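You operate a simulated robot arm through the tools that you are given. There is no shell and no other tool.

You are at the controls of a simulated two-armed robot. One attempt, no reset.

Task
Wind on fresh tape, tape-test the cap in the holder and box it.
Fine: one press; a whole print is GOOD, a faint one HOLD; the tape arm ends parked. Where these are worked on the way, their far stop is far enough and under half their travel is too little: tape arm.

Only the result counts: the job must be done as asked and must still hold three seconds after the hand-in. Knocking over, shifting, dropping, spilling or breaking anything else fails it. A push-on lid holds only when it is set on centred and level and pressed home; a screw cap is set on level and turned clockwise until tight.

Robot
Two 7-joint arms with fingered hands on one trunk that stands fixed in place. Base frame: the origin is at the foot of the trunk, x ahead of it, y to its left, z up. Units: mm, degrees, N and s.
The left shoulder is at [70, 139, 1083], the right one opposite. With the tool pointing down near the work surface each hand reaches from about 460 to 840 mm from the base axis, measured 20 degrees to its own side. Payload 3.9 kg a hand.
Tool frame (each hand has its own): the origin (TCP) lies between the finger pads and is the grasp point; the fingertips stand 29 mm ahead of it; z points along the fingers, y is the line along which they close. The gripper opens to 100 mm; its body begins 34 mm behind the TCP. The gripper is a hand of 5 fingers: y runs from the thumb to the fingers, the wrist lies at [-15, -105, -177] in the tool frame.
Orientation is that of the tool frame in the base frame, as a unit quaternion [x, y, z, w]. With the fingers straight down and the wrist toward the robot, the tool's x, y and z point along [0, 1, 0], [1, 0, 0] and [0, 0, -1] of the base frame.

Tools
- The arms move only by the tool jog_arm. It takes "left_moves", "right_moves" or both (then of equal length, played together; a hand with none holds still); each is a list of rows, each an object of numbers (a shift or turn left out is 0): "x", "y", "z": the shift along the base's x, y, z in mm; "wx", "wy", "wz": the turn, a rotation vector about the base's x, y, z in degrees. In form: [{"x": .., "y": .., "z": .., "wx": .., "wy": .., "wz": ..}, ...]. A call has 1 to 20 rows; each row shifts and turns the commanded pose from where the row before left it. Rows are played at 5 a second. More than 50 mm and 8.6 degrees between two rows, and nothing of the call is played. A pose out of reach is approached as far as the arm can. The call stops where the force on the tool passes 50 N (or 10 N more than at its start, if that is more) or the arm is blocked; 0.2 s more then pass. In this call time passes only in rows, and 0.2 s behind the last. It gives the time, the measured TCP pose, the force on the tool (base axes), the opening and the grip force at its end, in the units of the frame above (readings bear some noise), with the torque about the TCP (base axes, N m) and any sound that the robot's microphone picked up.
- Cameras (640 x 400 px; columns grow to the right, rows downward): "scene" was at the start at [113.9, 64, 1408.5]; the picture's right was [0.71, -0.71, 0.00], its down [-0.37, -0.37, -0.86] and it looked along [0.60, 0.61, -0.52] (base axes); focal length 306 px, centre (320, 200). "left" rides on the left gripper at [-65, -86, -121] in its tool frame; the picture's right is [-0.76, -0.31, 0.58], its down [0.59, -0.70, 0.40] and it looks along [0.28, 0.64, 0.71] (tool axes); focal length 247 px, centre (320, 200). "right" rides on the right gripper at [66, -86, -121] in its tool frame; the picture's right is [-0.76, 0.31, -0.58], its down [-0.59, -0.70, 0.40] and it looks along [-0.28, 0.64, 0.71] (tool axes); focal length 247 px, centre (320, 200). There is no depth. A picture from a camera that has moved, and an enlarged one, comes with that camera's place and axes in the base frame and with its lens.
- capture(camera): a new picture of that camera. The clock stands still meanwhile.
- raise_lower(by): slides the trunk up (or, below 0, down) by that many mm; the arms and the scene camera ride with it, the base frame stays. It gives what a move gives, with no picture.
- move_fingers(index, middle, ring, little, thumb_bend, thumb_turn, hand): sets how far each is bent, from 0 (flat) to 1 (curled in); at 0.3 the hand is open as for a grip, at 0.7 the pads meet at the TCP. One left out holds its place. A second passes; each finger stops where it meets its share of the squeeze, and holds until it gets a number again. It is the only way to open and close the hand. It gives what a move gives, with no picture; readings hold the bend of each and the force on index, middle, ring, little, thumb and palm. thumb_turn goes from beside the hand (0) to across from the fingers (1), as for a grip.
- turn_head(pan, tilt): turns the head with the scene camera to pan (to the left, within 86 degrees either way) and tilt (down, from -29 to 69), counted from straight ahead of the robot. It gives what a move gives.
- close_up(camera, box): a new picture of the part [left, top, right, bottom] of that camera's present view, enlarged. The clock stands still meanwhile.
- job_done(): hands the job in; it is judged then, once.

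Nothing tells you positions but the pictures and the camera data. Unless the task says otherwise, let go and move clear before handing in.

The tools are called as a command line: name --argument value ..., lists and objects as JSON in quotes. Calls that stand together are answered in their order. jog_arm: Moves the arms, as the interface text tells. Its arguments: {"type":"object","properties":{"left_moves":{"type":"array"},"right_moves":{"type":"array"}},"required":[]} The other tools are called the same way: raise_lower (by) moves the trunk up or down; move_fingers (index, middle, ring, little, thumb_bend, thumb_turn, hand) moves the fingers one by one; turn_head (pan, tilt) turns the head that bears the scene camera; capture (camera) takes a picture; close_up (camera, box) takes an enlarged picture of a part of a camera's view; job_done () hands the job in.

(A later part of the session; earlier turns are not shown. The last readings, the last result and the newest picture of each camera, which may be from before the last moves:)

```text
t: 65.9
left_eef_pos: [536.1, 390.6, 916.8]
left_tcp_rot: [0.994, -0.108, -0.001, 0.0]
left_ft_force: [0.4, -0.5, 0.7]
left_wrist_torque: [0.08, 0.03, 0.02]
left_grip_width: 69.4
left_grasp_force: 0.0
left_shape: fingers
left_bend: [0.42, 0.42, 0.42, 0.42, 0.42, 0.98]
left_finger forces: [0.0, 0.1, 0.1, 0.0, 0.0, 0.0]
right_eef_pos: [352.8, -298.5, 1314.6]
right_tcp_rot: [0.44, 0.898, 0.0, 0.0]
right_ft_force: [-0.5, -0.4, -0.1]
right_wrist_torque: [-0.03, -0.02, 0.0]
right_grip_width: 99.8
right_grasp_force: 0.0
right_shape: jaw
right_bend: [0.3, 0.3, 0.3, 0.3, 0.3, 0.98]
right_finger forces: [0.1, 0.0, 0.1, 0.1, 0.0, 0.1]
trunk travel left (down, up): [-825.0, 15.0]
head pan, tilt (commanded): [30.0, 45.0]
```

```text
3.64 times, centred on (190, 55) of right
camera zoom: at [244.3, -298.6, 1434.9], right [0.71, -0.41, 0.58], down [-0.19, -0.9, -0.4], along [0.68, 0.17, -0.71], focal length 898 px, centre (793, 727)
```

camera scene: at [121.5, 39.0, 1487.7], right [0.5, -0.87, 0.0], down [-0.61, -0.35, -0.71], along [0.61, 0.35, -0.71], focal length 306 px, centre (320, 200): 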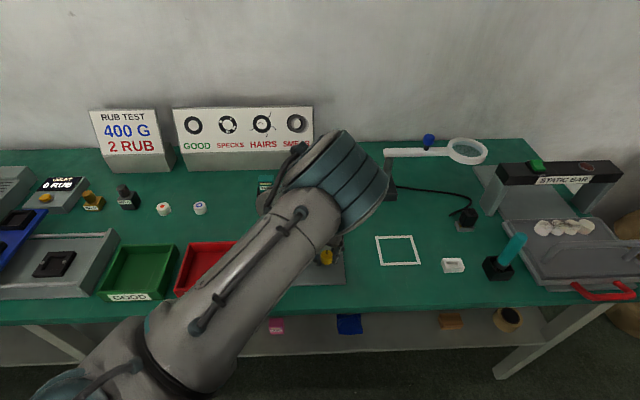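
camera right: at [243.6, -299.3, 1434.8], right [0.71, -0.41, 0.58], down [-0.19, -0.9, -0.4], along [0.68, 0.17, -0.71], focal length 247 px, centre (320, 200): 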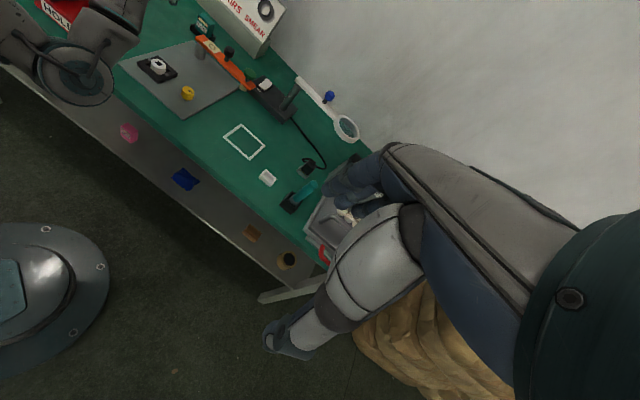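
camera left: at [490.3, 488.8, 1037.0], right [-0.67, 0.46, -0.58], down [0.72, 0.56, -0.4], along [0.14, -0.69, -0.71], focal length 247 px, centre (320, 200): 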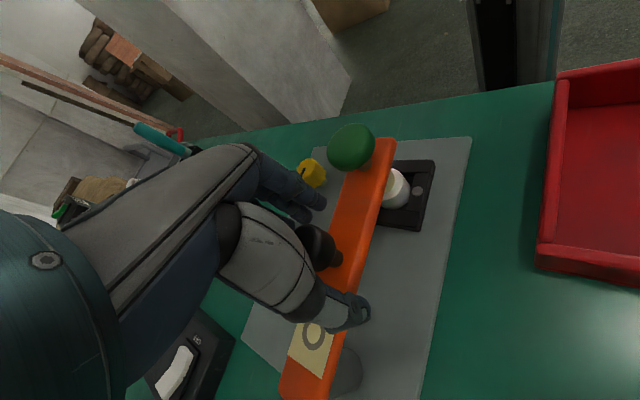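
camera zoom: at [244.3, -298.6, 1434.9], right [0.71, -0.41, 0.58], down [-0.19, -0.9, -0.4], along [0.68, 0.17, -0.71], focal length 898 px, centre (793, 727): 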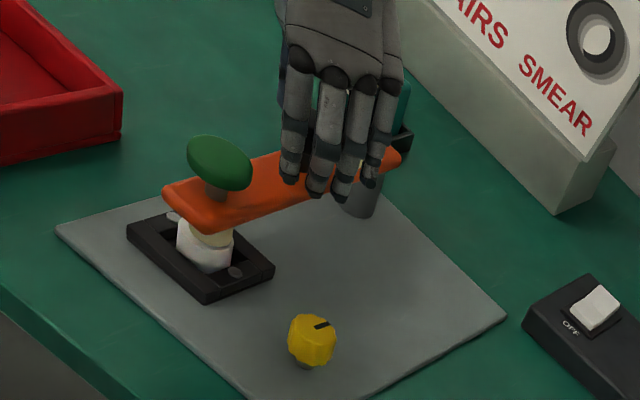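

The handle is inside the hand. I'll grip it and start the return swing.

move_fingers --hand "left" --index 0.68 --middle 0.66 --ring 0.5 --little 0.45 --thumb_bend 0.7

jog_arm --left_moves '[{"x": 8.6, "y": -11.4, "wz": 6.5}, {"x": 10.4, "y": -9.7, "wz": 6.5}]'

close_up --camera "right" --box '[120, 0, 260, 110]'

```text
t: 66.9
left_eef_pos: [534.7, 389.2, 916.9]
left_tcp_rot: [0.994, -0.107, 0.0, 0.0]
left_ft_force: [-4.5, -4.4, -3.7]
left_wrist_torque: [-0.04, 0.07, -0.03]
left_grip_width: 15.9
left_grasp_force: 5.6
left_shape: fingers
left_bend: [0.64, 0.62, 0.5, 0.45, 0.67, 0.97]
left_finger forces: [4.6, 3.7, 0.0, 0.1, 3.1, 0.0]
right_eef_pos: [351.3, -300.0, 1314.1]
right_tcp_rot: [0.44, 0.898, 0.0, 0.001]
right_ft_force: [0.3, -0.3, -0.8]
right_wrist_torque: [0.02, 0.0, -0.04]
right_grip_width: 99.6
right_grasp_force: 0.0
right_shape: jaw
right_bend: [0.3, 0.3, 0.3, 0.3, 0.3, 0.98]
right_finger forces: [0.0, 0.0, 0.0, 0.1, 0.1, 0.0]
trunk travel left (down, up): [-825.0, 15.0]
head pan, tilt (commanded): [30.0, 45.0]
```

```text
t: 67.5
left_eef_pos: [552.8, 367.7, 917.9]
left_tcp_rot: [1.0, 0.007, -0.002, 0.0]
left_ft_force: [-4.3, -5.9, -2.7]
left_wrist_torque: [-0.07, 0.13, -0.01]
left_grip_width: 16.0
left_grasp_force: 6.9
left_shape: fingers
left_bend: [0.63, 0.62, 0.5, 0.45, 0.67, 0.96]
left_finger forces: [5.6, 4.1, 0.0, 0.1, 4.2, 0.1]
right_eef_pos: [351.7, -300.6, 1313.0]
right_tcp_rot: [0.44, 0.898, 0.0, 0.0]
right_ft_force: [0.1, 0.8, -0.4]
right_wrist_torque: [-0.02, -0.01, 0.02]
right_grip_width: 99.6
right_grasp_force: 0.1
right_shape: jaw
right_bend: [0.3, 0.3, 0.3, 0.3, 0.3, 0.98]
right_finger forces: [0.0, 0.0, 0.0, 0.0, 0.0, 0.0]
trunk travel left (down, up): [-825.0, 15.0]
head pan, tilt (commanded): [30.0, 45.0]
```

```text
3.64 times, centred on (190, 55) of right
camera zoom: at [243.8, -300.4, 1434.5], right [0.71, -0.41, 0.58], down [-0.19, -0.9, -0.4], along [0.68, 0.17, -0.71], focal length 898 px, centre (793, 727)
```

zoom: 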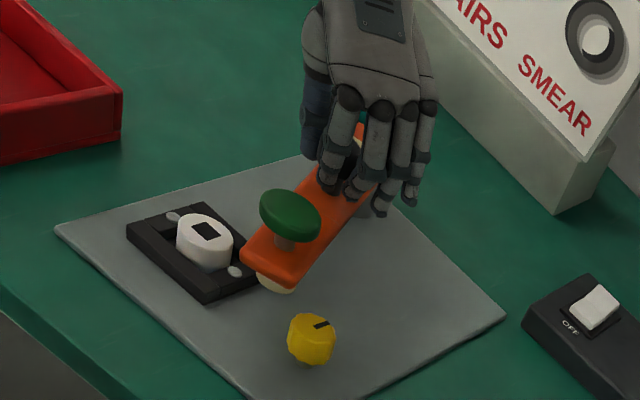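

The return swing works and the cap is uncovered. I'll continue along the arc.

jog_arm --left_moves '[{"x": 12.0, "y": -7.8, "wz": 6.5}, {"x": 13.2, "y": -5.6, "wz": 6.5}, {"x": 13.9, "y": -3.2, "wz": 6.5}]'

close_up --camera "right" --box '[120, 0, 300, 130]'

```text
t: 68.3
left_eef_pos: [594.0, 350.0, 919.1]
left_tcp_rot: [0.984, 0.176, 0.0, -0.001]
left_ft_force: [-3.4, -11.5, -4.7]
left_wrist_torque: [-0.23, 0.11, -0.02]
left_grip_width: 17.2
left_grasp_force: 9.2
left_shape: fingers
left_bend: [0.61, 0.62, 0.5, 0.45, 0.68, 0.95]
left_finger forces: [8.6, 4.7, 0.1, 0.1, 4.1, 0.0]
right_eef_pos: [351.4, -301.2, 1313.9]
right_tcp_rot: [0.44, 0.898, 0.002, 0.0]
right_ft_force: [0.1, -0.4, -0.2]
right_wrist_torque: [-0.02, -0.03, 0.0]
right_grip_width: 99.7
right_grasp_force: 0.2
right_shape: jaw
right_bend: [0.3, 0.3, 0.3, 0.3, 0.3, 0.98]
right_finger forces: [0.0, 0.1, 0.1, 0.0, 0.0, 0.1]
trunk travel left (down, up): [-825.0, 15.0]
head pan, tilt (commanded): [30.0, 45.0]
```

```text
3.08 times, centred on (210, 65) of right
camera zoom: at [243.8, -301.2, 1434.3], right [0.71, -0.41, 0.58], down [-0.19, -0.9, -0.4], along [0.68, 0.17, -0.71], focal length 760 px, centre (658, 615)
```

zoom: 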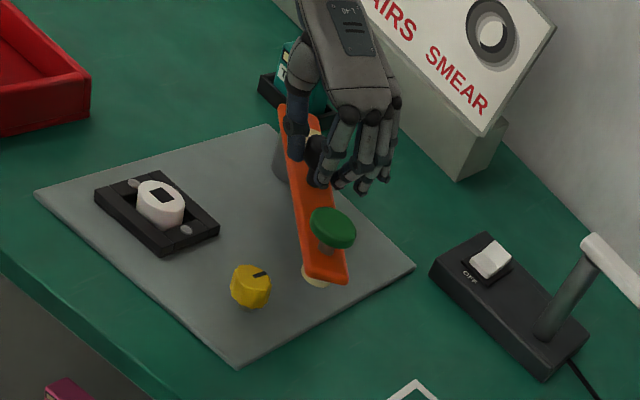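

It follows. I'll continue with a slight outward correction.

jog_arm --left_moves '[{"x": 14.3, "y": -2.2, "wz": 6.5}, {"x": 14.1, "y": 1.0, "wz": 6.5}]'

close_up --camera "right" --box '[120, 0, 300, 130]'

```text
t: 68.9
left_eef_pos: [622.6, 349.5, 918.8]
left_tcp_rot: [0.958, 0.286, 0.0, 0.0]
left_ft_force: [-0.4, -10.4, -1.6]
left_wrist_torque: [-0.21, 0.04, 0.07]
left_grip_width: 16.9
left_grasp_force: 9.2
left_shape: fingers
left_bend: [0.61, 0.62, 0.5, 0.45, 0.68, 0.94]
left_finger forces: [7.6, 4.7, 0.1, 0.0, 5.4, 0.0]
right_eef_pos: [352.0, -300.4, 1313.9]
right_tcp_rot: [0.44, 0.898, 0.002, -0.001]
right_ft_force: [0.7, 0.8, 0.0]
right_wrist_torque: [-0.03, -0.01, 0.01]
right_grip_width: 99.6
right_grasp_force: 0.0
right_shape: jaw
right_bend: [0.3, 0.3, 0.3, 0.3, 0.3, 0.98]
right_finger forces: [0.0, 0.0, 0.1, 0.0, 0.0, 0.0]
trunk travel left (down, up): [-825.0, 15.0]
head pan, tilt (commanded): [30.0, 45.0]
```

```text
3.08 times, centred on (210, 65) of right
camera zoom: at [244.4, -301.3, 1434.3], right [0.71, -0.41, 0.58], down [-0.19, -0.9, -0.4], along [0.68, 0.17, -0.71], focal length 760 px, centre (658, 615)
```

zoom: 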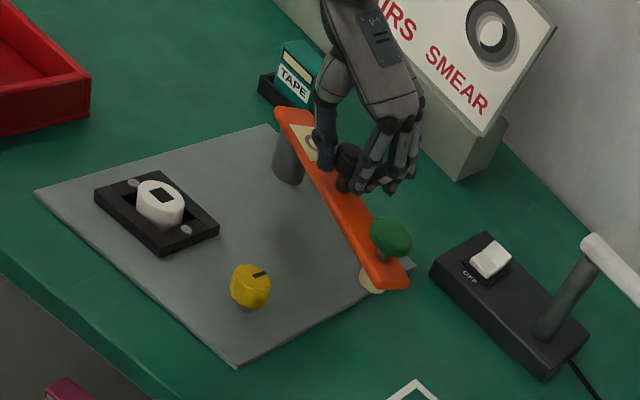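

Nearly parked. I'll continue to the start position.

jog_arm --left_moves '[{"x": 13.7, "y": 3.7, "wz": 6}, {"x": 12.8, "y": 6.0, "wz": 5}]'

close_up --camera "right" --box '[120, 0, 300, 130]'

```text
t: 69.5
left_eef_pos: [649.8, 358.2, 917.7]
left_tcp_rot: [0.926, 0.377, 0.001, -0.001]
left_ft_force: [5.8, -12.9, -0.9]
left_wrist_torque: [-0.31, -0.06, 0.11]
left_grip_width: 17.1
left_grasp_force: 10.1
left_shape: fingers
left_bend: [0.6, 0.62, 0.5, 0.45, 0.69, 0.93]
left_finger forces: [8.9, 4.9, 0.0, 0.0, 7.0, 0.0]
right_eef_pos: [352.0, -301.5, 1314.0]
right_tcp_rot: [0.439, 0.898, 0.001, 0.0]
right_ft_force: [-0.5, 0.2, 0.1]
right_wrist_torque: [0.0, 0.06, 0.01]
right_grip_width: 99.6
right_grasp_force: 0.0
right_shape: jaw
right_bend: [0.3, 0.3, 0.3, 0.3, 0.3, 0.98]
right_finger forces: [0.1, 0.0, 0.1, 0.1, 0.0, 0.0]
trunk travel left (down, up): [-825.0, 15.0]
head pan, tilt (commanded): [30.0, 45.0]
```

```text
3.08 times, centred on (210, 65) of right
camera zoom: at [244.9, -301.6, 1434.1], right [0.71, -0.41, 0.58], down [-0.19, -0.9, -0.4], along [0.68, 0.17, -0.71], focal length 760 px, centre (658, 615)
```

zoom: 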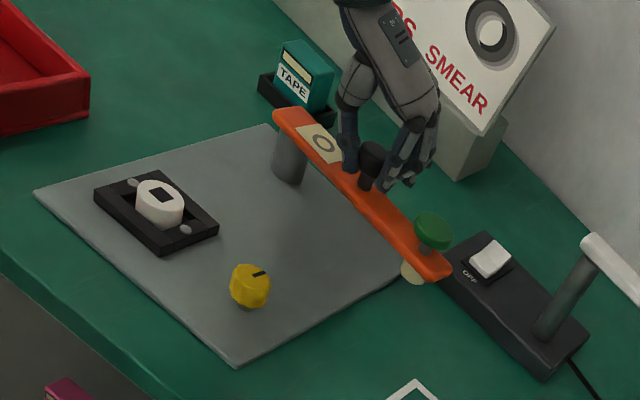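

The green knob is about 8 px short of its original parked place, so I'll push on gently to the park stop.

jog_arm --left_moves '[{"x": 2.5, "y": 1.4}, {"x": 2.5, "y": 1.6}, {"x": 2, "y": 1.4}]'

close_up --camera "right" --box '[120, 0, 300, 130]'

```text
t: 70.3
left_eef_pos: [656.3, 361.8, 919.2]
left_tcp_rot: [0.927, 0.375, -0.001, -0.001]
left_ft_force: [5.5, -14.5, 0.8]
left_wrist_torque: [-0.36, -0.1, 0.15]
left_grip_width: 17.1
left_grasp_force: 11.2
left_shape: fingers
left_bend: [0.59, 0.62, 0.5, 0.45, 0.7, 0.93]
left_finger forces: [10.0, 4.7, 0.1, 0.0, 8.1, 0.0]
right_eef_pos: [352.3, -301.4, 1313.4]
right_tcp_rot: [0.44, 0.898, 0.001, -0.001]
right_ft_force: [1.2, -0.8, 0.1]
right_wrist_torque: [0.03, -0.01, 0.03]
right_grip_width: 99.9
right_grasp_force: 0.0
right_shape: jaw
right_bend: [0.3, 0.3, 0.3, 0.3, 0.3, 0.98]
right_finger forces: [0.0, 0.0, 0.0, 0.0, 0.1, 0.0]
trunk travel left (down, up): [-825.0, 15.0]
head pan, tilt (commanded): [30.0, 45.0]
```

```text
3.08 times, centred on (210, 65) of right
camera zoom: at [244.7, -302.3, 1434.0], right [0.71, -0.41, 0.58], down [-0.19, -0.9, -0.4], along [0.68, 0.17, -0.71], focal length 760 px, centre (658, 615)
```

zoom: 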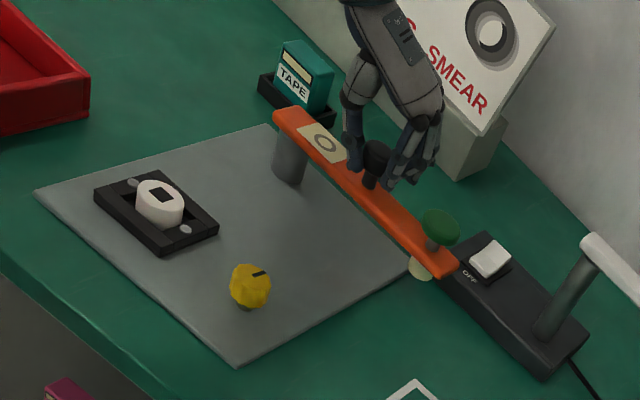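

It is within about 1° of the original place. I'll nudge slightly more to be sure it is against the park stop.

jog_arm --left_moves '[{"x": 1.7, "y": 1.0}, {"x": 1.7, "y": 1.0}]'

close_up --camera "right" --box '[120, 0, 300, 130]'

```text
t: 70.9
left_eef_pos: [657.1, 364.2, 919.2]
left_tcp_rot: [0.927, 0.376, -0.001, 0.0]
left_ft_force: [-2.1, -19.6, -0.5]
left_wrist_torque: [-0.37, 0.03, 0.05]
left_grip_width: 17.5
left_grasp_force: 11.4
left_shape: fingers
left_bend: [0.59, 0.63, 0.5, 0.45, 0.7, 0.92]
left_finger forces: [10.8, 2.9, 0.0, 0.0, 9.5, 0.0]
right_eef_pos: [350.8, -302.1, 1313.7]
right_tcp_rot: [0.44, 0.898, 0.002, 0.001]
right_ft_force: [-0.1, 0.0, -0.7]
right_wrist_torque: [0.0, 0.01, 0.01]
right_grip_width: 99.8
right_grasp_force: 0.1
right_shape: jaw
right_bend: [0.3, 0.3, 0.3, 0.3, 0.3, 0.98]
right_finger forces: [0.0, 0.0, 0.0, 0.0, 0.0, 0.1]
trunk travel left (down, up): [-825.0, 15.0]
head pan, tilt (commanded): [30.0, 45.0]
```

```text
3.08 times, centred on (210, 65) of right
camera zoom: at [243.2, -303.1, 1434.0], right [0.71, -0.41, 0.58], down [-0.19, -0.9, -0.4], along [0.68, 0.17, -0.71], focal length 760 px, centre (658, 615)
```

zoom: 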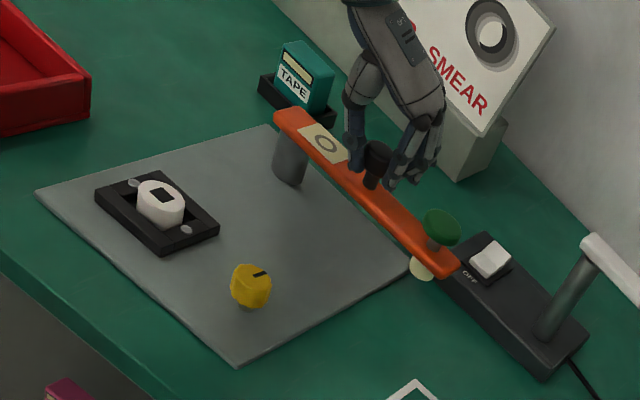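

The arm is against its park stop. I'll open, re-centre and lift away, then retract the left arm so the head can see the print and the cap.

move_fingers --hand "left" --index 0.4 --middle 0.4 --ring 0.4 --little 0.4 --thumb_bend 0.4

jog_arm --left_moves '[{"x": -3, "y": -4}, {"z": 20}, {"z": 30}, {"z": 30}, {"z": 30}]'

capture --camera "left"

close_up --camera "right" --box '[120, 0, 300, 130]'

```text
t: 71.9
left_eef_pos: [658.2, 367.3, 918.1]
left_tcp_rot: [0.926, 0.376, 0.0, -0.001]
left_ft_force: [0.1, 0.3, 0.6]
left_wrist_torque: [0.01, -0.01, -0.01]
left_grip_width: 74.3
left_grasp_force: 0.0
left_shape: fingers
left_bend: [0.4, 0.4, 0.4, 0.4, 0.4, 0.97]
left_finger forces: [0.0, 0.0, 0.0, 0.0, 0.1, 0.0]
right_eef_pos: [352.8, -299.0, 1315.7]
right_tcp_rot: [0.44, 0.898, 0.0, -0.001]
right_ft_force: [0.8, -0.5, -0.1]
right_wrist_torque: [0.0, -0.01, 0.0]
right_grip_width: 99.8
right_grasp_force: 0.0
right_shape: jaw
right_bend: [0.3, 0.3, 0.3, 0.3, 0.3, 0.98]
right_finger forces: [0.0, 0.1, 0.1, 0.1, 0.1, 0.0]
trunk travel left (down, up): [-825.0, 15.0]
head pan, tilt (commanded): [30.0, 45.0]
```

```text
t: 73.1
left_eef_pos: [655.4, 362.9, 1029.3]
left_tcp_rot: [0.927, 0.376, 0.0, 0.0]
left_ft_force: [0.6, -0.3, -0.1]
left_wrist_torque: [-0.05, 0.01, -0.01]
left_grip_width: 74.7
left_grasp_force: 0.1
left_shape: fingers
left_bend: [0.4, 0.4, 0.4, 0.4, 0.4, 0.98]
left_finger forces: [0.0, 0.0, 0.1, 0.0, 0.0, 0.0]
right_eef_pos: [351.4, -299.4, 1315.3]
right_tcp_rot: [0.44, 0.898, 0.001, 0.0]
right_ft_force: [-0.4, 0.2, -1.2]
right_wrist_torque: [0.0, 0.03, 0.0]
right_grip_width: 100.0
right_grasp_force: 0.1
right_shape: jaw
right_bend: [0.3, 0.3, 0.3, 0.3, 0.3, 0.98]
right_finger forces: [0.0, 0.0, 0.0, 0.0, 0.0, 0.0]
trunk travel left (down, up): [-825.0, 15.0]
head pan, tilt (commanded): [30.0, 45.0]
```

```text
taken
camera left: at [548.1, 379.0, 1148.6], right [-0.76, -0.31, -0.58], down [-0.07, 0.91, -0.4], along [0.65, -0.26, -0.71], focal length 247 px, centre (320, 200)
```

left: 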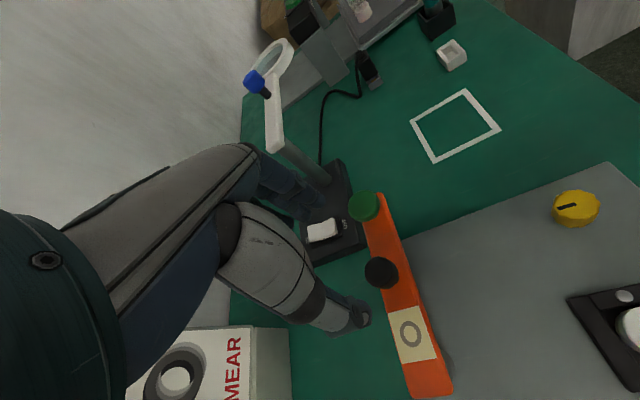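

```text
3.08 times, centred on (210, 65) of right
camera zoom: at [242.8, -299.6, 1434.9], right [0.71, -0.41, 0.58], down [-0.19, -0.9, -0.4], along [0.68, 0.17, -0.71], focal length 760 px, centre (658, 615)
```

zoom: 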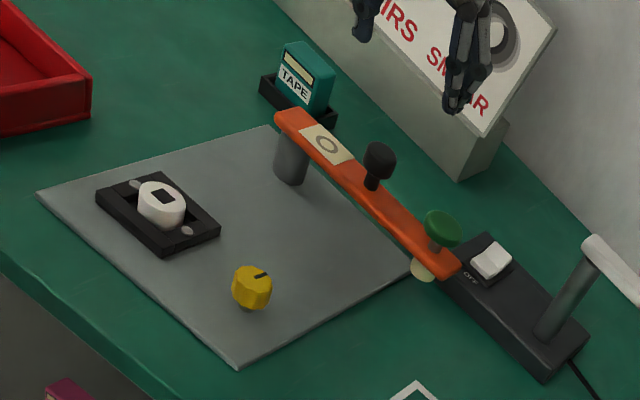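

The arm is parked exactly as at the start. I'll retract the left hand to the left so the head camera can compare the new print with the old one from the same viewpoint.

jog_arm --left_moves '[{"x": -20, "y": 28, "z": 20}, {"x": -30, "y": 28, "z": 10}, {"x": -34, "y": 28, "z": 10}, {"x": -34, "y": 28, "z": 10}, {"x": -34, "y": 28, "z": 10}, {"x": -34, "y": 28}, {"x": -34, "y": 28}]'

capture --camera "scene"

capture --camera "left"

```text
t: 74.7
left_eef_pos: [434.0, 559.2, 1088.6]
left_tcp_rot: [0.927, 0.375, -0.001, 0.0]
left_ft_force: [0.2, 0.1, 0.3]
left_wrist_torque: [-0.01, -0.01, -0.02]
left_grip_width: 74.6
left_grasp_force: 0.0
left_shape: fingers
left_bend: [0.4, 0.4, 0.4, 0.4, 0.4, 0.98]
left_finger forces: [0.1, 0.0, 0.0, 0.1, 0.0, 0.1]
right_eef_pos: [351.8, -297.2, 1315.0]
right_tcp_rot: [0.44, 0.898, 0.0, 0.001]
right_ft_force: [-0.4, -0.4, 0.0]
right_wrist_torque: [-0.04, 0.03, -0.02]
right_grip_width: 99.8
right_grasp_force: 0.0
right_shape: jaw
right_bend: [0.3, 0.3, 0.3, 0.3, 0.3, 0.98]
right_finger forces: [0.1, 0.1, 0.1, 0.1, 0.1, 0.1]
trunk travel left (down, up): [-825.0, 15.0]
head pan, tilt (commanded): [30.0, 45.0]
```

```text
taken
camera scene: at [119.0, 42.7, 1487.9], right [0.5, -0.87, 0.0], down [-0.61, -0.35, -0.71], along [0.61, 0.35, -0.71], focal length 306 px, centre (320, 200)
```

scene: 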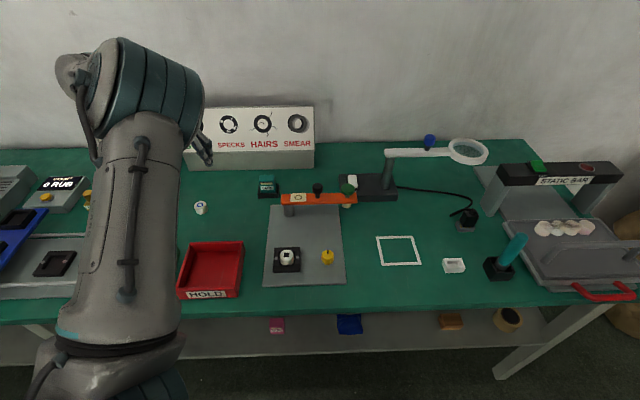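

```text
taken
camera left: at [327.5, 575.6, 1206.8], right [-0.76, -0.31, -0.58], down [-0.07, 0.91, -0.4], along [0.65, -0.26, -0.71], focal length 247 px, centre (320, 200)
```

left: 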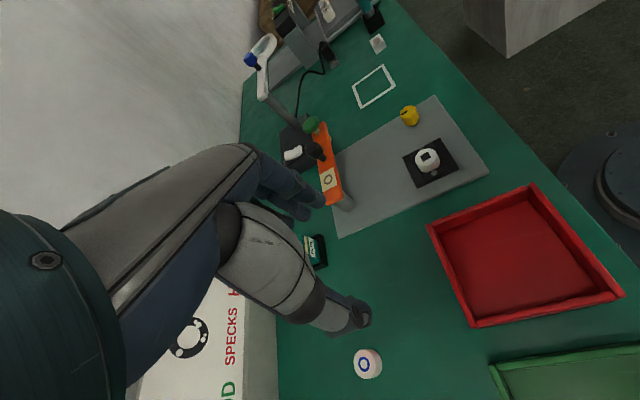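

close_up --camera "scene" --box '[260, 170, 370, 220]'

close_up --camera "scene" --box '[285, 190, 310, 210]'

close_up --camera "scene" --box '[265, 235, 310, 280]'

close_up --camera "left" --box '[380, 120, 480, 200]'

close_up --camera "left" --box '[315, 160, 345, 200]'

```text
5.82 times, centred on (315, 195) of scene
camera zoom: at [119.0, 42.7, 1487.9], right [0.5, -0.87, 0.0], down [-0.61, -0.35, -0.71], along [0.61, 0.35, -0.71], focal length 1780 px, centre (349, 229)
```

zoom: 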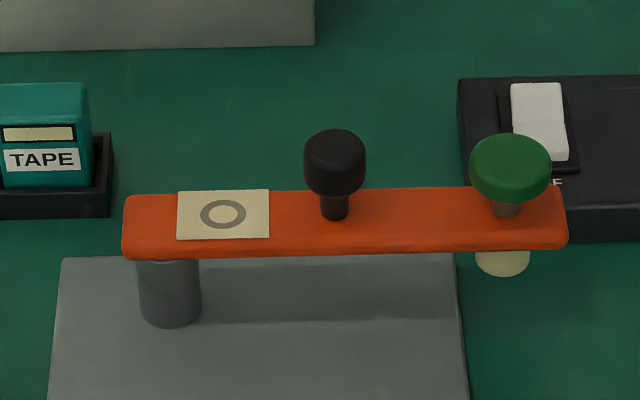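

```text
16.00 times, centred on (298, 200) of scene
camera zoom: at [119.0, 42.7, 1487.9], right [0.5, -0.87, 0.0], down [-0.61, -0.35, -0.71], along [0.61, 0.35, -0.71], focal length 4895 px, centre (680, 200)
```

zoom: 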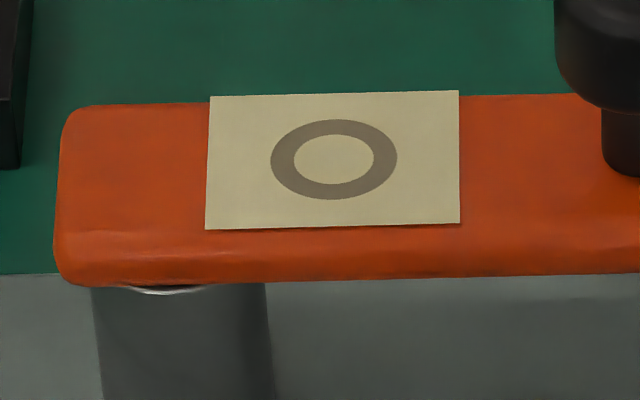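

```text
8.89 times, centred on (288, 258) of scene
camera zoom: at [119.0, 42.7, 1487.9], right [0.5, -0.87, 0.0], down [-0.61, -0.35, -0.71], along [0.61, 0.35, -0.71], focal length 2720 px, centre (609, -311)
```

zoom: 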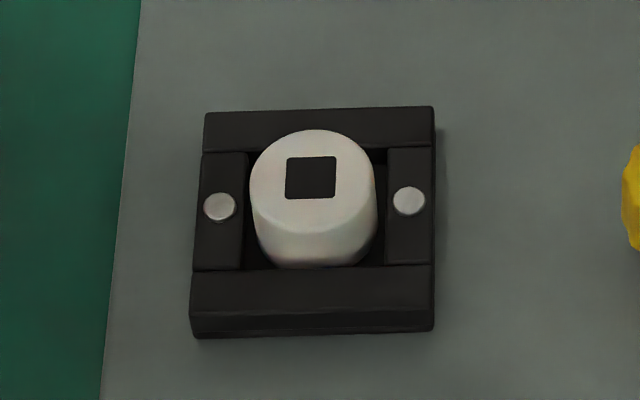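

```text
5.00 times, centred on (430, 160) of left
camera zoom: at [327.5, 575.6, 1206.8], right [-0.76, -0.31, -0.58], down [-0.07, 0.91, -0.4], along [0.65, -0.26, -0.71], focal length 1235 px, centre (-230, 400)
```

zoom: 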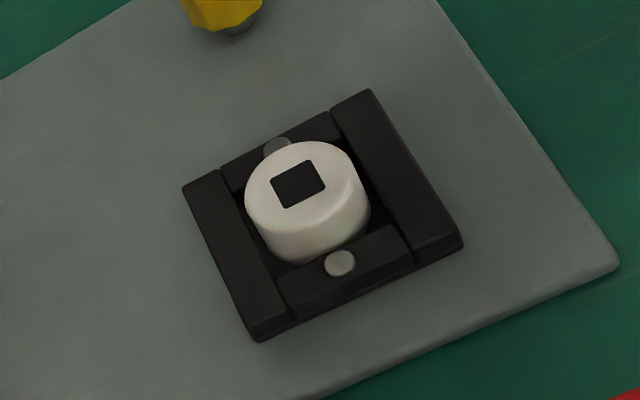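

```text
10.00 times, centred on (330, 180) of left
camera zoom: at [327.5, 575.6, 1206.8], right [-0.76, -0.31, -0.58], down [-0.07, 0.91, -0.4], along [0.65, -0.26, -0.71], focal length 2470 px, centre (220, 400)
```

zoom: 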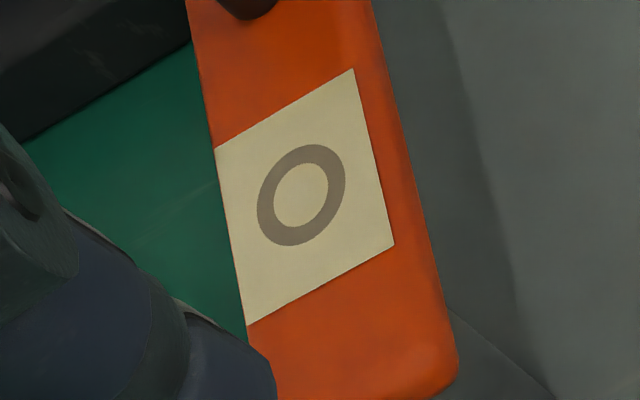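

The cap's black square is solid and unchanged, while the tape shows a mid-grey ring just like the used tape at the start. Before deciding, I'll look around for any notice on reading the test and examine the cap and other caps closely.

turn_head --pan 60 --tilt 5

capture --camera "scene"

turn_head --pan 0 --tilt 5

capture --camera "scene"

turn_head --pan -50 --tilt 5

capture --camera "scene"

```text
t: 75.8
left_eef_pos: [435.8, 557.3, 1087.7]
left_tcp_rot: [0.926, 0.377, 0.001, 0.0]
left_ft_force: [-0.1, -0.1, 0.3]
left_wrist_torque: [0.01, -0.01, -0.01]
left_grip_width: 74.7
left_grasp_force: 0.0
left_shape: fingers
left_bend: [0.4, 0.4, 0.4, 0.4, 0.4, 0.98]
left_finger forces: [0.0, 0.0, 0.0, 0.0, 0.0, 0.1]
right_eef_pos: [352.4, -297.9, 1314.7]
right_tcp_rot: [0.439, 0.898, 0.0, 0.0]
right_ft_force: [-0.9, -0.4, -0.1]
right_wrist_torque: [0.0, -0.02, 0.0]
right_grip_width: 99.8
right_grasp_force: 0.0
right_shape: jaw
right_bend: [0.3, 0.3, 0.3, 0.3, 0.3, 0.98]
right_finger forces: [0.0, 0.0, 0.0, 0.0, 0.0, 0.0]
trunk travel left (down, up): [-825.0, 15.0]
head pan, tilt (commanded): [60.0, 5.0]
```

```text
taken
camera scene: at [96.1, 80.2, 1550.7], right [0.87, -0.5, 0.0], down [-0.04, -0.08, -1.0], along [0.5, 0.86, -0.09], focal length 306 px, centre (320, 200)
```

scene: 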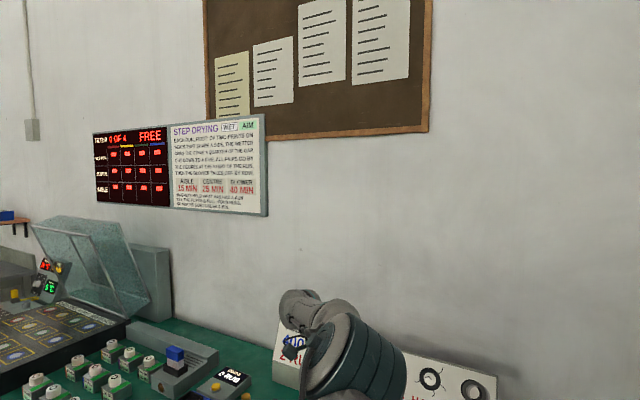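

```text
t: 77.1
left_eef_pos: [435.5, 558.7, 1088.0]
left_tcp_rot: [0.927, 0.376, -0.001, -0.001]
left_ft_force: [0.7, 0.5, -0.9]
left_wrist_torque: [0.03, 0.01, 0.0]
left_grip_width: 74.3
left_grasp_force: 0.1
left_shape: fingers
left_bend: [0.4, 0.4, 0.4, 0.4, 0.4, 0.98]
left_finger forces: [0.1, 0.0, 0.0, 0.1, 0.0, 0.1]
right_eef_pos: [350.6, -299.1, 1314.1]
right_tcp_rot: [0.44, 0.898, 0.001, 0.0]
right_ft_force: [-0.3, -0.1, 0.2]
right_wrist_torque: [-0.02, 0.02, 0.04]
right_grip_width: 99.8
right_grasp_force: 0.0
right_shape: jaw
right_bend: [0.3, 0.3, 0.3, 0.3, 0.3, 0.98]
right_finger forces: [0.0, 0.0, 0.1, 0.0, 0.0, 0.0]
trunk travel left (down, up): [-825.0, 15.0]
head pan, tilt (commanded): [0.0, 5.0]
```

```text
taken
camera scene: at [142.2, 0.5, 1550.8], right [0.0, -1.0, 0.0], down [-0.09, 0.0, -1.0], along [1.0, 0.0, -0.09], focal length 306 px, centre (320, 200)
```

scene: 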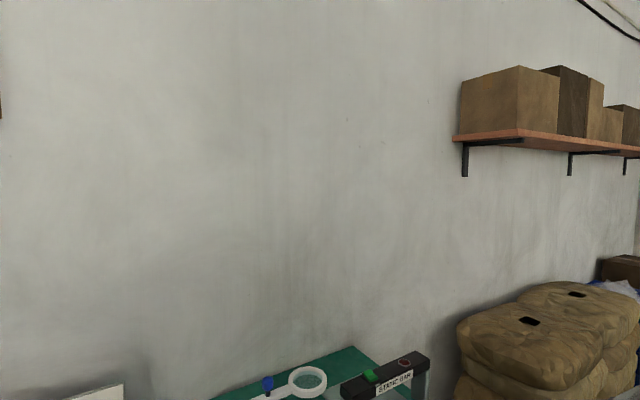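

```text
t: 78.3
left_eef_pos: [435.8, 557.2, 1087.5]
left_tcp_rot: [0.926, 0.377, 0.0, 0.0]
left_ft_force: [-0.1, -0.4, -0.7]
left_wrist_torque: [0.02, -0.01, -0.03]
left_grip_width: 74.5
left_grasp_force: 0.1
left_shape: fingers
left_bend: [0.4, 0.4, 0.4, 0.4, 0.4, 0.98]
left_finger forces: [0.1, 0.0, 0.0, 0.1, 0.0, 0.0]
right_eef_pos: [352.6, -297.6, 1315.8]
right_tcp_rot: [0.44, 0.898, 0.0, -0.001]
right_ft_force: [-0.6, -0.6, 0.0]
right_wrist_torque: [-0.01, -0.04, -0.02]
right_grip_width: 99.9
right_grasp_force: 0.0
right_shape: jaw
right_bend: [0.3, 0.3, 0.3, 0.3, 0.3, 0.98]
right_finger forces: [0.0, 0.0, 0.1, 0.0, 0.0, 0.1]
trunk travel left (down, up): [-825.0, 15.0]
head pan, tilt (commanded): [-50.0, 5.0]
```

```text
taken
camera scene: at [109.4, -69.9, 1550.8], right [-0.77, -0.64, 0.0], down [-0.06, 0.07, -1.0], along [0.64, -0.76, -0.09], focal length 306 px, centre (320, 200)
```

scene: 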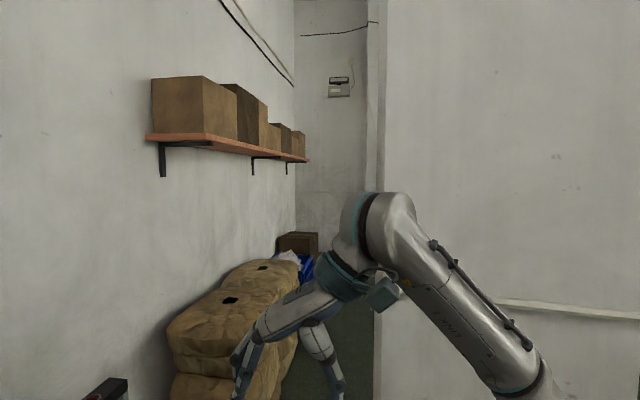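

I'll read the wall board and look at the other caps for how whole and faint prints appear.

turn_head --pan 65 --tilt 10

capture --camera "scene"

close_up --camera "scene" --box '[140, 60, 270, 190]'

close_up --camera "scene" --box '[60, 280, 240, 400]'

```text
t: 80.2
left_eef_pos: [436.4, 557.4, 1087.6]
left_tcp_rot: [0.927, 0.376, -0.001, 0.0]
left_ft_force: [0.1, 0.5, 0.1]
left_wrist_torque: [-0.01, -0.01, -0.02]
left_grip_width: 75.0
left_grasp_force: 0.2
left_shape: fingers
left_bend: [0.4, 0.4, 0.4, 0.4, 0.4, 0.98]
left_finger forces: [0.0, 0.0, 0.1, 0.0, 0.1, 0.0]
right_eef_pos: [351.7, -298.2, 1315.2]
right_tcp_rot: [0.44, 0.898, 0.001, 0.0]
right_ft_force: [0.2, 0.5, 0.1]
right_wrist_torque: [0.03, -0.01, 0.02]
right_grip_width: 100.0
right_grasp_force: 0.2
right_shape: jaw
right_bend: [0.3, 0.3, 0.3, 0.3, 0.3, 0.98]
right_finger forces: [0.0, 0.0, 0.0, 0.0, 0.1, 0.1]
trunk travel left (down, up): [-825.0, 15.0]
head pan, tilt (commanded): [65.0, 10.0]
```

```text
taken
camera scene: at [89.7, 84.6, 1542.7], right [0.91, -0.42, 0.0], down [-0.07, -0.16, -0.98], along [0.42, 0.89, -0.17], focal length 306 px, centre (320, 200)
```

scene: 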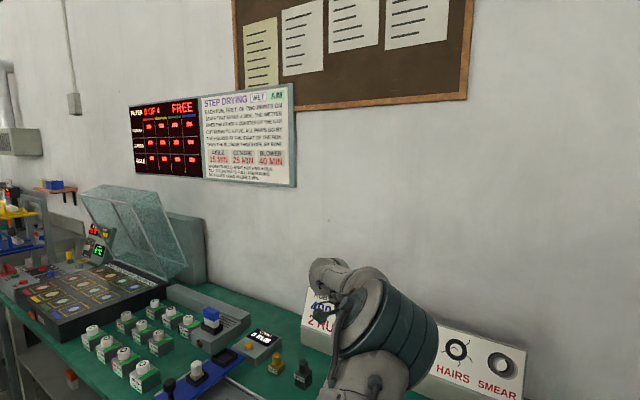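

```text
3.08 times, centred on (205, 125) of scene
camera zoom: at [89.7, 84.6, 1542.7], right [0.91, -0.42, 0.0], down [-0.07, -0.16, -0.98], along [0.42, 0.89, -0.17], focal length 941 px, centre (674, 431)
```

zoom: 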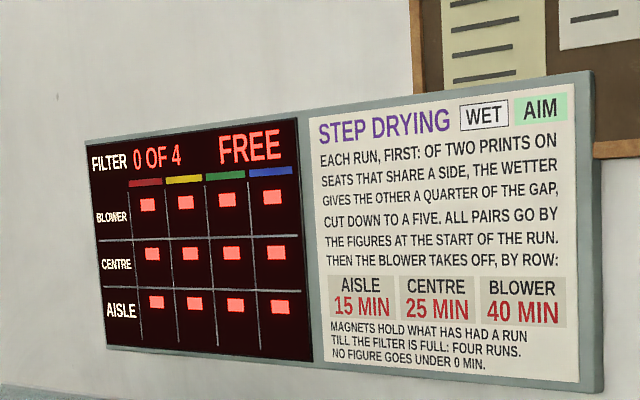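

```text
3.33 times, centred on (150, 340) of scene
camera zoom: at [89.7, 84.6, 1542.7], right [0.91, -0.42, 0.0], down [-0.07, -0.16, -0.98], along [0.42, 0.89, -0.17], focal length 1020 px, centre (887, -267)
```

zoom: 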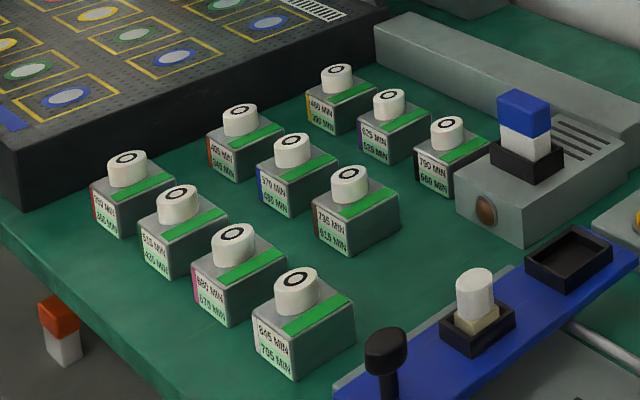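

The wall board is only about drying. Rub and tape tests judge what is left on the cap; the cap's black square is still fully black and whole, so I'm leaning to GOOD and will check the cap from close up. I'll bring the head back and move the left hand above the cap.

turn_head --pan 40 --tilt 45

jog_arm --left_moves '[{"x": 5.4, "y": -36, "z": -15}, {"x": 5.4, "y": -36, "z": -15}, {"x": 5.4, "y": -36, "z": -20}, {"x": 5.4, "y": -36, "z": -20}, {"x": 5.4, "y": -36, "z": -25}, {"x": 5.4, "y": -36, "z": -25}]'

capture --camera "left"

capture --camera "scene"

```text
t: 81.2
left_eef_pos: [435.9, 557.8, 1088.4]
left_tcp_rot: [0.927, 0.376, 0.0, 0.0]
left_ft_force: [-0.5, -0.3, 0.7]
left_wrist_torque: [0.03, -0.02, -0.01]
left_grip_width: 74.3
left_grasp_force: 0.0
left_shape: fingers
left_bend: [0.4, 0.4, 0.4, 0.4, 0.4, 0.98]
left_finger forces: [0.0, 0.1, 0.0, 0.1, 0.0, 0.0]
right_eef_pos: [351.6, -298.4, 1314.8]
right_tcp_rot: [0.441, 0.897, 0.0, 0.0]
right_ft_force: [0.2, -0.3, -0.2]
right_wrist_torque: [0.01, 0.01, 0.0]
right_grip_width: 100.0
right_grasp_force: 0.1
right_shape: jaw
right_bend: [0.3, 0.3, 0.3, 0.3, 0.3, 0.98]
right_finger forces: [0.1, 0.0, 0.1, 0.0, 0.0, 0.0]
trunk travel left (down, up): [-825.0, 15.0]
head pan, tilt (commanded): [40.0, 45.0]
```

```text
t: 82.6
left_eef_pos: [465.6, 341.0, 969.0]
left_tcp_rot: [0.927, 0.376, 0.0, -0.001]
left_ft_force: [0.3, 0.2, 0.6]
left_wrist_torque: [-0.01, 0.01, -0.03]
left_grip_width: 74.7
left_grasp_force: 0.1
left_shape: fingers
left_bend: [0.4, 0.4, 0.4, 0.4, 0.4, 0.98]
left_finger forces: [0.1, 0.0, 0.0, 0.1, 0.1, 0.0]
right_eef_pos: [350.8, -299.6, 1314.4]
right_tcp_rot: [0.44, 0.898, -0.001, 0.001]
right_ft_force: [0.1, 0.5, -0.5]
right_wrist_torque: [-0.03, 0.01, 0.0]
right_grip_width: 99.7
right_grasp_force: 0.0
right_shape: jaw
right_bend: [0.3, 0.3, 0.3, 0.3, 0.3, 0.98]
right_finger forces: [0.0, 0.1, 0.0, 0.0, 0.0, 0.0]
trunk travel left (down, up): [-825.0, 15.0]
head pan, tilt (commanded): [40.0, 45.0]
```

```text
taken
camera left: at [360.3, 357.8, 1088.4], right [-0.76, -0.31, -0.58], down [-0.07, 0.92, -0.4], along [0.65, -0.26, -0.71], focal length 247 px, centre (320, 200)
```

left: 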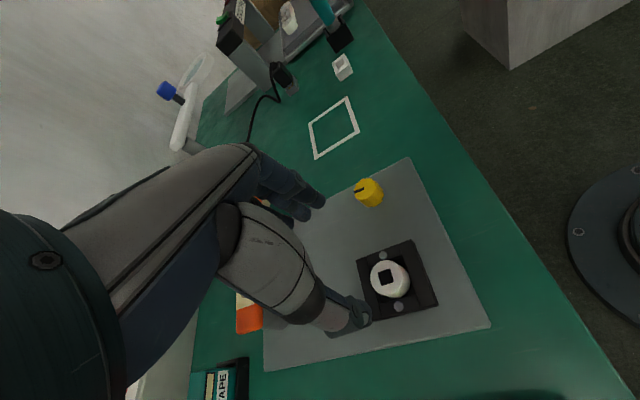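

```text
taken
camera scene: at [113.1, 51.5, 1487.8], right [0.64, -0.77, 0.0], down [-0.54, -0.45, -0.71], along [0.54, 0.46, -0.71], focal length 306 px, centre (320, 200)
```

scene: 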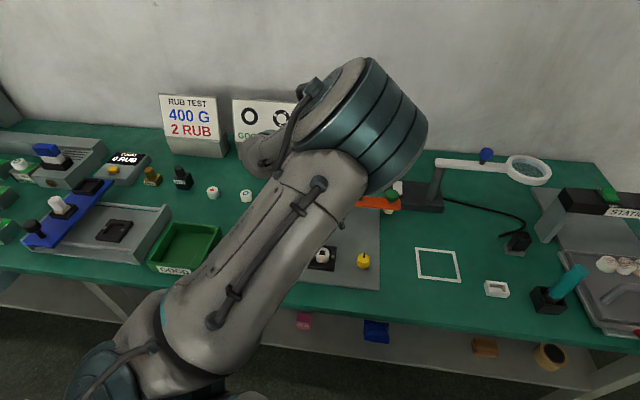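

close_up --camera "left" --box '[350, 235, 440, 315]'

close_up --camera "left" --box '[370, 260, 410, 300]'

close_up --camera "right" --box '[130, 30, 200, 80]'

```text
5.00 times, centred on (395, 275) of left
camera zoom: at [360.3, 357.8, 1088.4], right [-0.76, -0.31, -0.58], down [-0.07, 0.92, -0.4], along [0.65, -0.26, -0.71], focal length 1235 px, centre (-55, -175)
```

zoom: 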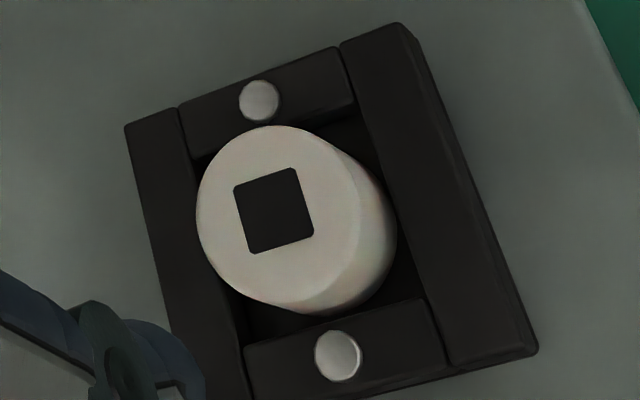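

```text
10.00 times, centred on (390, 280) of left
camera zoom: at [360.3, 357.8, 1088.4], right [-0.76, -0.31, -0.58], down [-0.07, 0.92, -0.4], along [0.65, -0.26, -0.71], focal length 2470 px, centre (-380, -600)
```

zoom: 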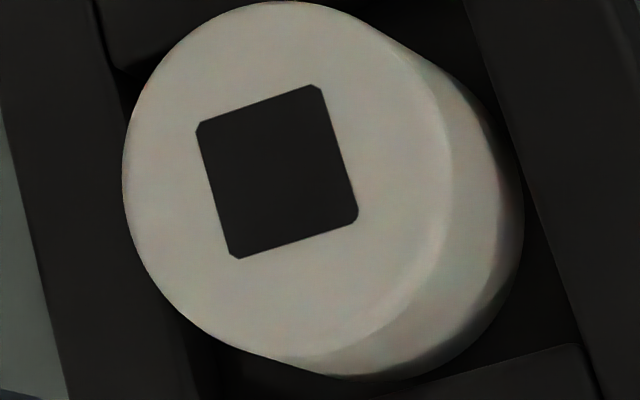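

```text
8.00 times, centred on (165, 55) of right
camera zoom: at [244.2, -300.2, 1434.5], right [0.71, -0.41, 0.58], down [-0.19, -0.9, -0.4], along [0.68, 0.17, -0.71], focal length 1976 px, centre (1560, 1360)
```

zoom: 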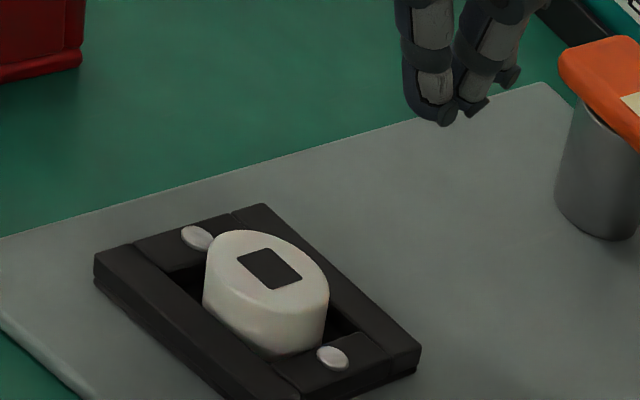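

The cap's print is solid black and whole, so it goes in the GOOD box. The cap is centred at (468, 342.5), top z≈836, standing about 11 mm above the holder bars (z≈825). I'll narrow the hand and lower over the cap.

move_fingers --hand "left" --index 0.48 --middle 0.48 --ring 0.4 --little 0.35 --thumb_bend 0.48

jog_arm --left_moves '[{"x": 2, "y": 1.2, "z": -25}, {"z": -25}, {"z": -25}, {"z": -20}, {"z": -12}]'

capture --camera "left"

close_up --camera "right" --box '[120, 10, 220, 90]'

close_up --camera "scene" --box '[290, 220, 370, 290]'

```text
t: 83.6
left_eef_pos: [466.6, 342.9, 968.1]
left_tcp_rot: [0.926, 0.377, 0.0, 0.0]
left_ft_force: [0.6, 0.6, -0.6]
left_wrist_torque: [-0.02, -0.01, -0.02]
left_grip_width: 55.5
left_grasp_force: 0.1
left_shape: fingers
left_bend: [0.48, 0.48, 0.4, 0.35, 0.48, 0.98]
left_finger forces: [0.1, 0.0, 0.0, 0.1, 0.0, 0.1]
right_eef_pos: [351.7, -298.3, 1314.1]
right_tcp_rot: [0.44, 0.898, -0.001, 0.0]
right_ft_force: [0.5, -0.1, -0.8]
right_wrist_torque: [0.0, 0.04, 0.06]
right_grip_width: 99.8
right_grasp_force: 0.0
right_shape: jaw
right_bend: [0.3, 0.3, 0.3, 0.3, 0.3, 0.98]
right_finger forces: [0.0, 0.0, 0.0, 0.0, 0.1, 0.0]
trunk travel left (down, up): [-825.0, 15.0]
head pan, tilt (commanded): [40.0, 45.0]
```

```text
t: 84.8
left_eef_pos: [469.6, 344.2, 860.0]
left_tcp_rot: [0.926, 0.377, 0.0, 0.0]
left_ft_force: [0.4, 0.0, 0.7]
left_wrist_torque: [0.0, -0.02, 0.01]
left_grip_width: 55.4
left_grasp_force: 0.0
left_shape: fingers
left_bend: [0.48, 0.48, 0.4, 0.35, 0.48, 0.98]
left_finger forces: [0.0, 0.0, 0.0, 0.0, 0.1, 0.0]
right_eef_pos: [351.5, -298.0, 1315.1]
right_tcp_rot: [0.44, 0.898, 0.0, 0.001]
right_ft_force: [0.2, -0.4, -0.6]
right_wrist_torque: [-0.04, -0.03, -0.02]
right_grip_width: 99.3
right_grasp_force: 0.1
right_shape: jaw
right_bend: [0.3, 0.3, 0.3, 0.3, 0.3, 0.98]
right_finger forces: [0.0, 0.0, 0.0, 0.0, 0.1, 0.1]
trunk travel left (down, up): [-825.0, 15.0]
head pan, tilt (commanded): [40.0, 45.0]
```

```text
taken
camera left: at [362.9, 360.8, 980.5], right [-0.76, -0.31, -0.58], down [-0.07, 0.91, -0.4], along [0.65, -0.26, -0.71], focal length 247 px, centre (320, 200)
```

left: 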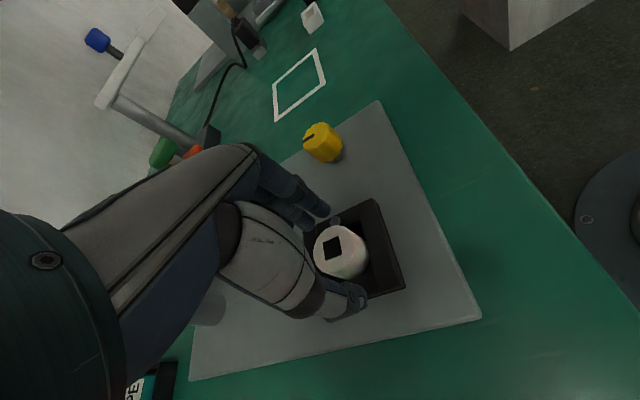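

```text
5.00 times, centred on (170, 50) of right
camera zoom: at [243.8, -299.0, 1434.9], right [0.71, -0.41, 0.58], down [-0.19, -0.9, -0.4], along [0.68, 0.17, -0.71], focal length 1235 px, centre (1070, 950)
```

zoom: 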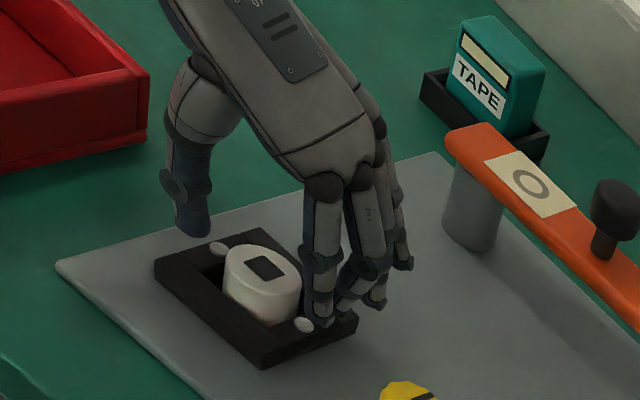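

```text
5.71 times, centred on (330, 255) of scene
camera zoom: at [112.7, 52.7, 1487.8], right [0.64, -0.77, 0.0], down [-0.54, -0.45, -0.71], along [0.54, 0.45, -0.71], focal length 1748 px, centre (263, -114)
```

zoom: 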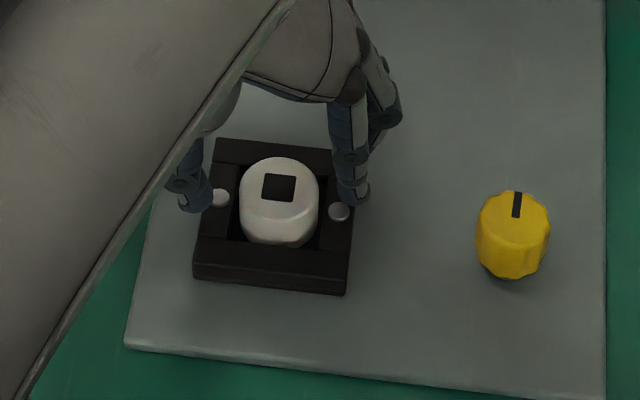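

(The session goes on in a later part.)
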